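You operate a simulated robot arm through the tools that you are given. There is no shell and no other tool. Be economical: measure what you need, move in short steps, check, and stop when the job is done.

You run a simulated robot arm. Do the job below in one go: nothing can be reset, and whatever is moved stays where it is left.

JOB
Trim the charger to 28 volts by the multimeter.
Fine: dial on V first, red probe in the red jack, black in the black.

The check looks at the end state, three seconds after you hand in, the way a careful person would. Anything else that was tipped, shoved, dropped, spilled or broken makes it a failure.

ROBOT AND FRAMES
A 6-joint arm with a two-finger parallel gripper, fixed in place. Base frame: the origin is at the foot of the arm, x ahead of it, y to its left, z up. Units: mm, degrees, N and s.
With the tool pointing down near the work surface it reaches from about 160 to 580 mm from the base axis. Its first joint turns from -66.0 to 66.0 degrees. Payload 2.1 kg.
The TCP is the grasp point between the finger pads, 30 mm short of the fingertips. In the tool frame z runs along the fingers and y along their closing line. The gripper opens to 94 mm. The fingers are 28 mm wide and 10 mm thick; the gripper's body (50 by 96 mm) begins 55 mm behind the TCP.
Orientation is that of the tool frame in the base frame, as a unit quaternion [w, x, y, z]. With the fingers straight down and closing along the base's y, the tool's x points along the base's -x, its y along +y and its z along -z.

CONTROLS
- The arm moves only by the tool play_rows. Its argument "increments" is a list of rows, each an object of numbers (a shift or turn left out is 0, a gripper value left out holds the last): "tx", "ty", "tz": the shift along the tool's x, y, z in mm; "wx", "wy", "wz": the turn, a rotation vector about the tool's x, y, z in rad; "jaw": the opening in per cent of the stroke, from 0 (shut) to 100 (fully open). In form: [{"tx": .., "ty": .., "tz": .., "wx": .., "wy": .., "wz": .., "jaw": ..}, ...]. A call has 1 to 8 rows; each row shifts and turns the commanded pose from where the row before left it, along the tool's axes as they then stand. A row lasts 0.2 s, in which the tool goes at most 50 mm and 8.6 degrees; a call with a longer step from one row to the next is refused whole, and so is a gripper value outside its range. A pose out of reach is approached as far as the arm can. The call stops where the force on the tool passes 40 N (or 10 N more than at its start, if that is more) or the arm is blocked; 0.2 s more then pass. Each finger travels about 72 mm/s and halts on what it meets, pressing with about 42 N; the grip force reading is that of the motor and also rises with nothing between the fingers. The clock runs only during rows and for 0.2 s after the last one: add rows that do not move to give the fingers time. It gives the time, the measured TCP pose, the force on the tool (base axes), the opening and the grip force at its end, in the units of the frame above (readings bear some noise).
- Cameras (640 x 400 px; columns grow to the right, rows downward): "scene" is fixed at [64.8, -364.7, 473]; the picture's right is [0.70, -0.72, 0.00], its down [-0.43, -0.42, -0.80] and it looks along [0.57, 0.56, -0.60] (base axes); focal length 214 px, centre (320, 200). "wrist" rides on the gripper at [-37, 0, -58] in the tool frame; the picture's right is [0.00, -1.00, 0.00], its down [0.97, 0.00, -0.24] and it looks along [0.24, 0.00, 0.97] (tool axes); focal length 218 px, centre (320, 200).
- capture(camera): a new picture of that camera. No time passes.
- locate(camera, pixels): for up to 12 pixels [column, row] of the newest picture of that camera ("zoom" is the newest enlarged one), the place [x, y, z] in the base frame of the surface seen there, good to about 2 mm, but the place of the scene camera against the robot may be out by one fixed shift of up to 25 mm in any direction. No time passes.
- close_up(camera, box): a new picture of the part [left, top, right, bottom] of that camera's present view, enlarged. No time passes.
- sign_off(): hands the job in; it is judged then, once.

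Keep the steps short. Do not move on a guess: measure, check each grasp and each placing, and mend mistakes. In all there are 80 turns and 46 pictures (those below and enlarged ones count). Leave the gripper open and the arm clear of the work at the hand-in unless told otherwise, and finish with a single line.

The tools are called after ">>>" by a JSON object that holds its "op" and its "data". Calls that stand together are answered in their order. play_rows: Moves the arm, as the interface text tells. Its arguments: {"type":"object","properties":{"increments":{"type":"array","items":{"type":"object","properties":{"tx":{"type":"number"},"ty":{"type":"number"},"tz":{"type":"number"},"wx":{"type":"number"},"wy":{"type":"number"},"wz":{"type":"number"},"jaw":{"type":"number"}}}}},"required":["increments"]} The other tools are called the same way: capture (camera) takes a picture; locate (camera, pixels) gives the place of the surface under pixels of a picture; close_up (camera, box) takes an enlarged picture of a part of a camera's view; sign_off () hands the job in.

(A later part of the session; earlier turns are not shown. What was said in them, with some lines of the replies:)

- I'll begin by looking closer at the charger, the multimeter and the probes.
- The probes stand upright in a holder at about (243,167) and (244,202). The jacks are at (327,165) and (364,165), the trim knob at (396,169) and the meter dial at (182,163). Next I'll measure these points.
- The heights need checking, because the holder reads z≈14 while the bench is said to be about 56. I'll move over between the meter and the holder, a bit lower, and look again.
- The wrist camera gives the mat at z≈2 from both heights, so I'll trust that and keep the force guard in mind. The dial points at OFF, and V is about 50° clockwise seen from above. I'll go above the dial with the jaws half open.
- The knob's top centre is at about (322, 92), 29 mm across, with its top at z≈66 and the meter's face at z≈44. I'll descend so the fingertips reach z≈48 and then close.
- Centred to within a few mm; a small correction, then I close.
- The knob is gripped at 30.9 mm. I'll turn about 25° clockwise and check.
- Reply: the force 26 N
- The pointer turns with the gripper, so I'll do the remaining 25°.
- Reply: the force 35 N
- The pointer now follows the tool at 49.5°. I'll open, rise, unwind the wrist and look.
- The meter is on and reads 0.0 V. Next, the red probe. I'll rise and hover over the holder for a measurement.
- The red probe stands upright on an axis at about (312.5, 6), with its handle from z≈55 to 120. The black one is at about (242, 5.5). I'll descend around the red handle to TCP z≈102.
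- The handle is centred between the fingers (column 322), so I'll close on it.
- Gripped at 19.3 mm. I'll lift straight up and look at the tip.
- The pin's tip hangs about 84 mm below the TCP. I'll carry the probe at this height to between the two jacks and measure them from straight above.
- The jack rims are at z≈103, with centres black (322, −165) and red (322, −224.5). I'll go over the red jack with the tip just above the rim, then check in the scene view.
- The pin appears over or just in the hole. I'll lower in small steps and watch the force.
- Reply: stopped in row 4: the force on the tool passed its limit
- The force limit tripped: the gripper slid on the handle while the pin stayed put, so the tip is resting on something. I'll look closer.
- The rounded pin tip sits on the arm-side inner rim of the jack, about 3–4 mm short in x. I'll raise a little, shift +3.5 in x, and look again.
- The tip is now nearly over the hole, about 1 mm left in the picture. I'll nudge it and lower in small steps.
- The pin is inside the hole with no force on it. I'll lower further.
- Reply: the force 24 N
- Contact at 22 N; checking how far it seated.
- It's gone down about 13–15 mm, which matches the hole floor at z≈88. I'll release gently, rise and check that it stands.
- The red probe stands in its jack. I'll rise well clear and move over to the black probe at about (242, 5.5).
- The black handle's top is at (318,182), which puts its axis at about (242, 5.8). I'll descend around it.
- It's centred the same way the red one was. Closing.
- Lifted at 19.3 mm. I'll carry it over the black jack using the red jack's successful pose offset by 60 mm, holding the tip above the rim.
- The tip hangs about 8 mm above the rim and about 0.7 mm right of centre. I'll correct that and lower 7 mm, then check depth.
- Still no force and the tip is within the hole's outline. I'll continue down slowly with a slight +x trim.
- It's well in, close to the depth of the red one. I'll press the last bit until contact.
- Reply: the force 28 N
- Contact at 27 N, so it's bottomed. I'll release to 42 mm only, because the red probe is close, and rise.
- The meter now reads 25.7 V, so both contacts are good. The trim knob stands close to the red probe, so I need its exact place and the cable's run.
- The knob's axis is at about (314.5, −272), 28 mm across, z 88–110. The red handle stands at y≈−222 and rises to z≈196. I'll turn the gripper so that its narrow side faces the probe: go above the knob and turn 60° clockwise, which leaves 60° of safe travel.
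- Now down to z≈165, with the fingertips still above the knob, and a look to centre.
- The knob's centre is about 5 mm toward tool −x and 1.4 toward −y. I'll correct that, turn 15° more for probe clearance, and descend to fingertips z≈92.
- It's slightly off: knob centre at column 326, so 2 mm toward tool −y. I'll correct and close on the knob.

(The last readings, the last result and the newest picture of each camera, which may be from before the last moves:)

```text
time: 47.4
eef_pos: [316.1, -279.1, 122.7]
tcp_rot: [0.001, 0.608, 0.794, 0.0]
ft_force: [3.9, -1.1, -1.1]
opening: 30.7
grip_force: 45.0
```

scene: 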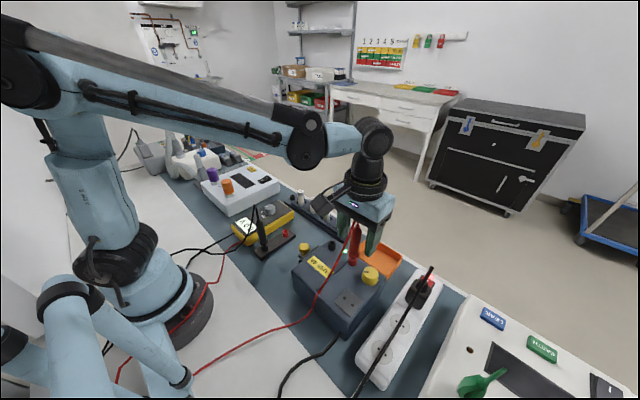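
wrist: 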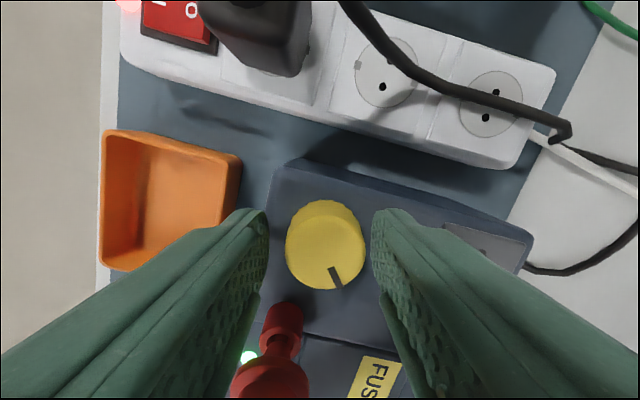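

Gripped at 30.7 mm. I'll turn 15° clockwise and read the meter in the scene view.

>>> {"op": "play_rows", "data": {"increments": [{"wz": 0.131}, {"wz": 0.131}, {}, {}]}}

>>> {"op": "close_up", "data": {"camera": "scene", "box": [225, 195, 301, 243]}}

```text
time: 48.4
eef_pos: [315.2, -279.3, 122.2]
tcp_rot: [0.0, 0.707, 0.707, -0.001]
ft_force: [-12.3, 5.7, -17.3]
opening: 31.1
grip_force: 44.9
```

```text
8.33 times, centred on (263, 219) of scene
```

zoom: 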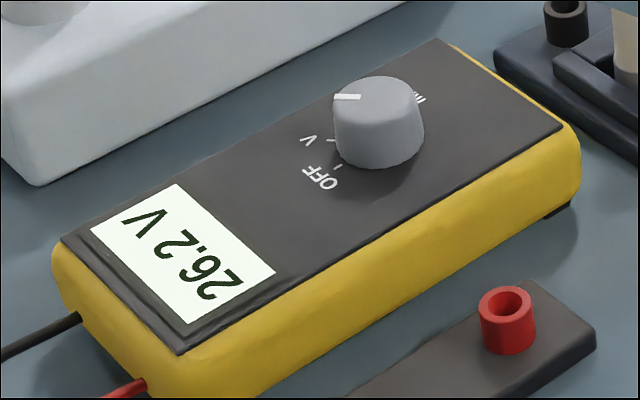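

26.2 V after 15°, so clockwise raises it by about 1 V per 30°. I'll turn 42° more, which is still clear of the red probe, and read.

>>> {"op": "play_rows", "data": {"increments": [{"wz": 0.1466}, {"wz": 0.1466}, {"wz": 0.1466}, {"wz": 0.1466}, {"wz": 0.1466}, {}, {}]}}

>>> {"op": "close_up", "data": {"camera": "scene", "box": [225, 195, 301, 243]}}

```text
time: 50.0
eef_pos: [312.1, -278.4, 123.3]
tcp_rot: [-0.004, 0.914, 0.406, -0.003]
ft_force: [-34.4, 4.2, 13.9]
opening: 30.9
grip_force: 44.7
```

```text
8.33 times, centred on (263, 219) of scene
```

zoom: 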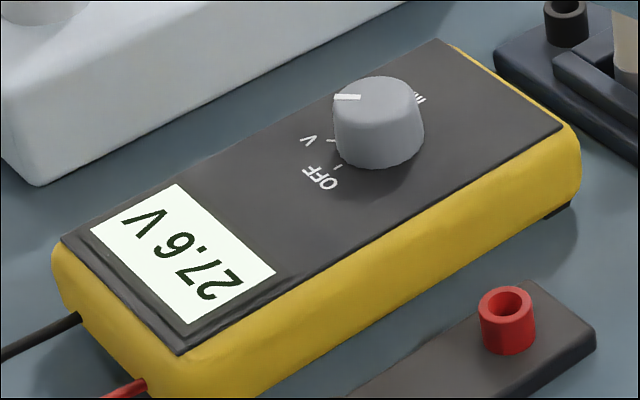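

27.6 V, so 30° per volt; 0.4 V more needs about 12°. Going on would bring the gripper too near the probe. I'll ease the side load (2 mm toward −x), release, turn back 30°, regrip and turn 12°.

>>> {"op": "play_rows", "data": {"increments": [{"tx": -1.3, "ty": -1.5}, {}]}}

```text
time: 50.6
eef_pos: [313.6, -277.4, 122.6]
tcp_rot: [-0.002, 0.913, 0.407, -0.003]
ft_force: [-25.9, 3.2, 31.9]
opening: 31.1
grip_force: 45.3
```

>>> {"op": "play_rows", "data": {"increments": [{"jaw": 34}, {"jaw": 42}, {}, {"wz": -0.131}, {"wz": -0.131}, {"wz": -0.131}, {"wz": -0.131}, {}]}}

```text
time: 52.4
eef_pos: [313.2, -277.4, 122.8]
tcp_rot: [0.001, 0.776, 0.631, 0.001]
ft_force: [-0.6, 0.3, -0.4]
opening: 39.6
grip_force: 0.1
```

Free, with no force. Regrip and read the force.

>>> {"op": "play_rows", "data": {"increments": [{"jaw": 37}, {"jaw": 34}, {"jaw": 31}, {"jaw": 28}, {"jaw": 25}, {}]}}

```text
time: 53.8
eef_pos: [313.5, -277.8, 124.0]
tcp_rot: [0.002, 0.776, 0.63, 0.001]
ft_force: [13.8, -4.0, -2.6]
opening: 30.8
grip_force: 45.2
```

Gripped. Turn 12° clockwise and read.

>>> {"op": "play_rows", "data": {"increments": [{"wz": 0.105}, {"wz": 0.105}, {}, {}]}}

>>> {"op": "close_up", "data": {"camera": "scene", "box": [225, 195, 301, 243]}}

```text
time: 54.8
eef_pos: [313.3, -277.6, 122.5]
tcp_rot: [0.0, 0.838, 0.545, 0.002]
ft_force: [16.0, 2.6, 15.4]
opening: 30.3
grip_force: 45.1
```

```text
8.33 times, centred on (263, 219) of scene
```

zoom: 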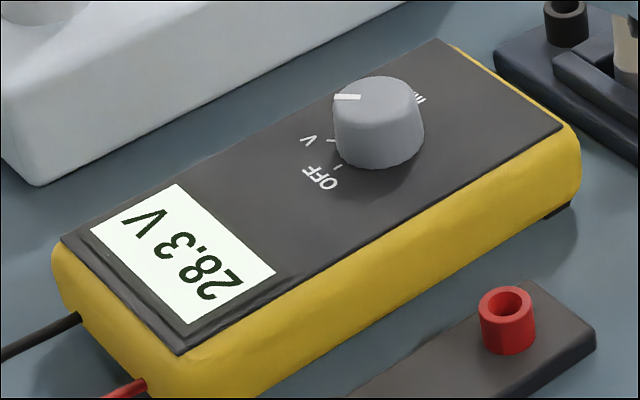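

28.3 V: the release and regrip nudged it by about 0.3 V. I'll turn back 9° and read the side load before releasing.

>>> {"op": "play_rows", "data": {"increments": [{"wz": -0.0785}, {"wz": -0.0785}, {}, {}]}}

```text
time: 55.8
eef_pos: [314.3, -277.8, 123.8]
tcp_rot: [0.001, 0.793, 0.61, 0.002]
ft_force: [23.4, 4.0, 7.1]
opening: 30.3
grip_force: 44.8
```

The load is mostly along the closing line (+y of the tool, about 22 N). I'll shift 1.5 mm that way to relieve it.

>>> {"op": "play_rows", "data": {"increments": [{"ty": 1.5, "tx": 0.3}, {}, {}]}}

```text
time: 56.6
eef_pos: [313.6, -278.5, 123.9]
tcp_rot: [0.0, 0.794, 0.608, 0.001]
ft_force: [11.1, 5.5, 24.7]
opening: 30.5
grip_force: 45.3
```

>>> {"op": "play_rows", "data": {"increments": [{"ty": 1, "tx": 0.3}, {}, {"jaw": 29}, {"jaw": 34}, {"jaw": 40}, {}]}}

>>> {"op": "close_up", "data": {"camera": "scene", "box": [225, 195, 301, 243]}}

```text
time: 58.0
eef_pos: [317.4, -278.2, 123.6]
tcp_rot: [0.0, 0.793, 0.609, 0.001]
ft_force: [0.3, 1.3, -0.6]
opening: 37.4
grip_force: 0.1
```

```text
8.33 times, centred on (263, 219) of scene
```

zoom: 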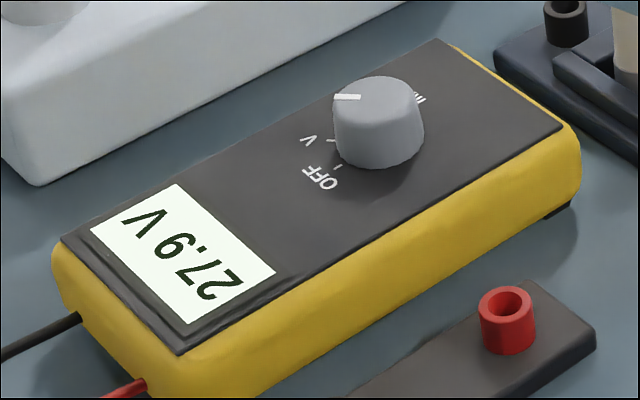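

27.9 V with the knob free, within 0.1 V of the target. Another regrip risks more error than it would gain. I'll rise straight up, clear of everything, then open the gripper.

>>> {"op": "play_rows", "data": {"increments": [{"tz": -20}, {"tz": -40}, {"tz": -45}, {"tz": -45}, {"tz": -40}, {"jaw": 100}, {}, {}]}}

>>> {"op": "capture", "data": {"camera": "scene"}}

```text
time: 59.8
eef_pos: [317.5, -276.1, 314.4]
tcp_rot: [0.001, 0.794, 0.608, 0.001]
ft_force: [0.2, 0.5, -0.3]
opening: 94.0
grip_force: 0.0
```

```text
0 pictures are left
```

scene: 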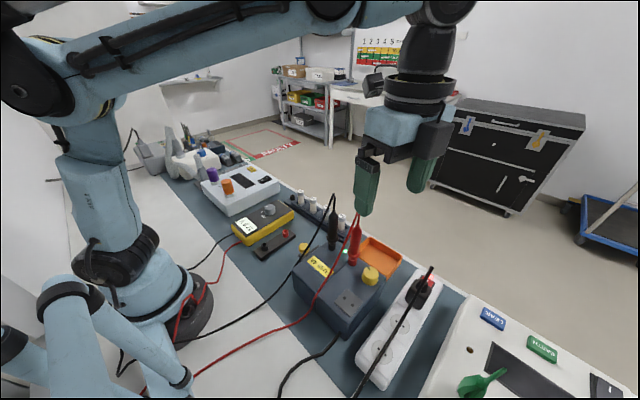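

Both probes stand in their jacks, nothing else has moved, and the gripper is open and clear. Handing in.

>>> {"op": "sign_off", "data": {}}

```text
The job is handed in.
```

The charger is trimmed to 27.9 V on the multimeter, 0.1 V short of 28, with the dial on V, the red probe in the red jack and the black probe in the black jack.
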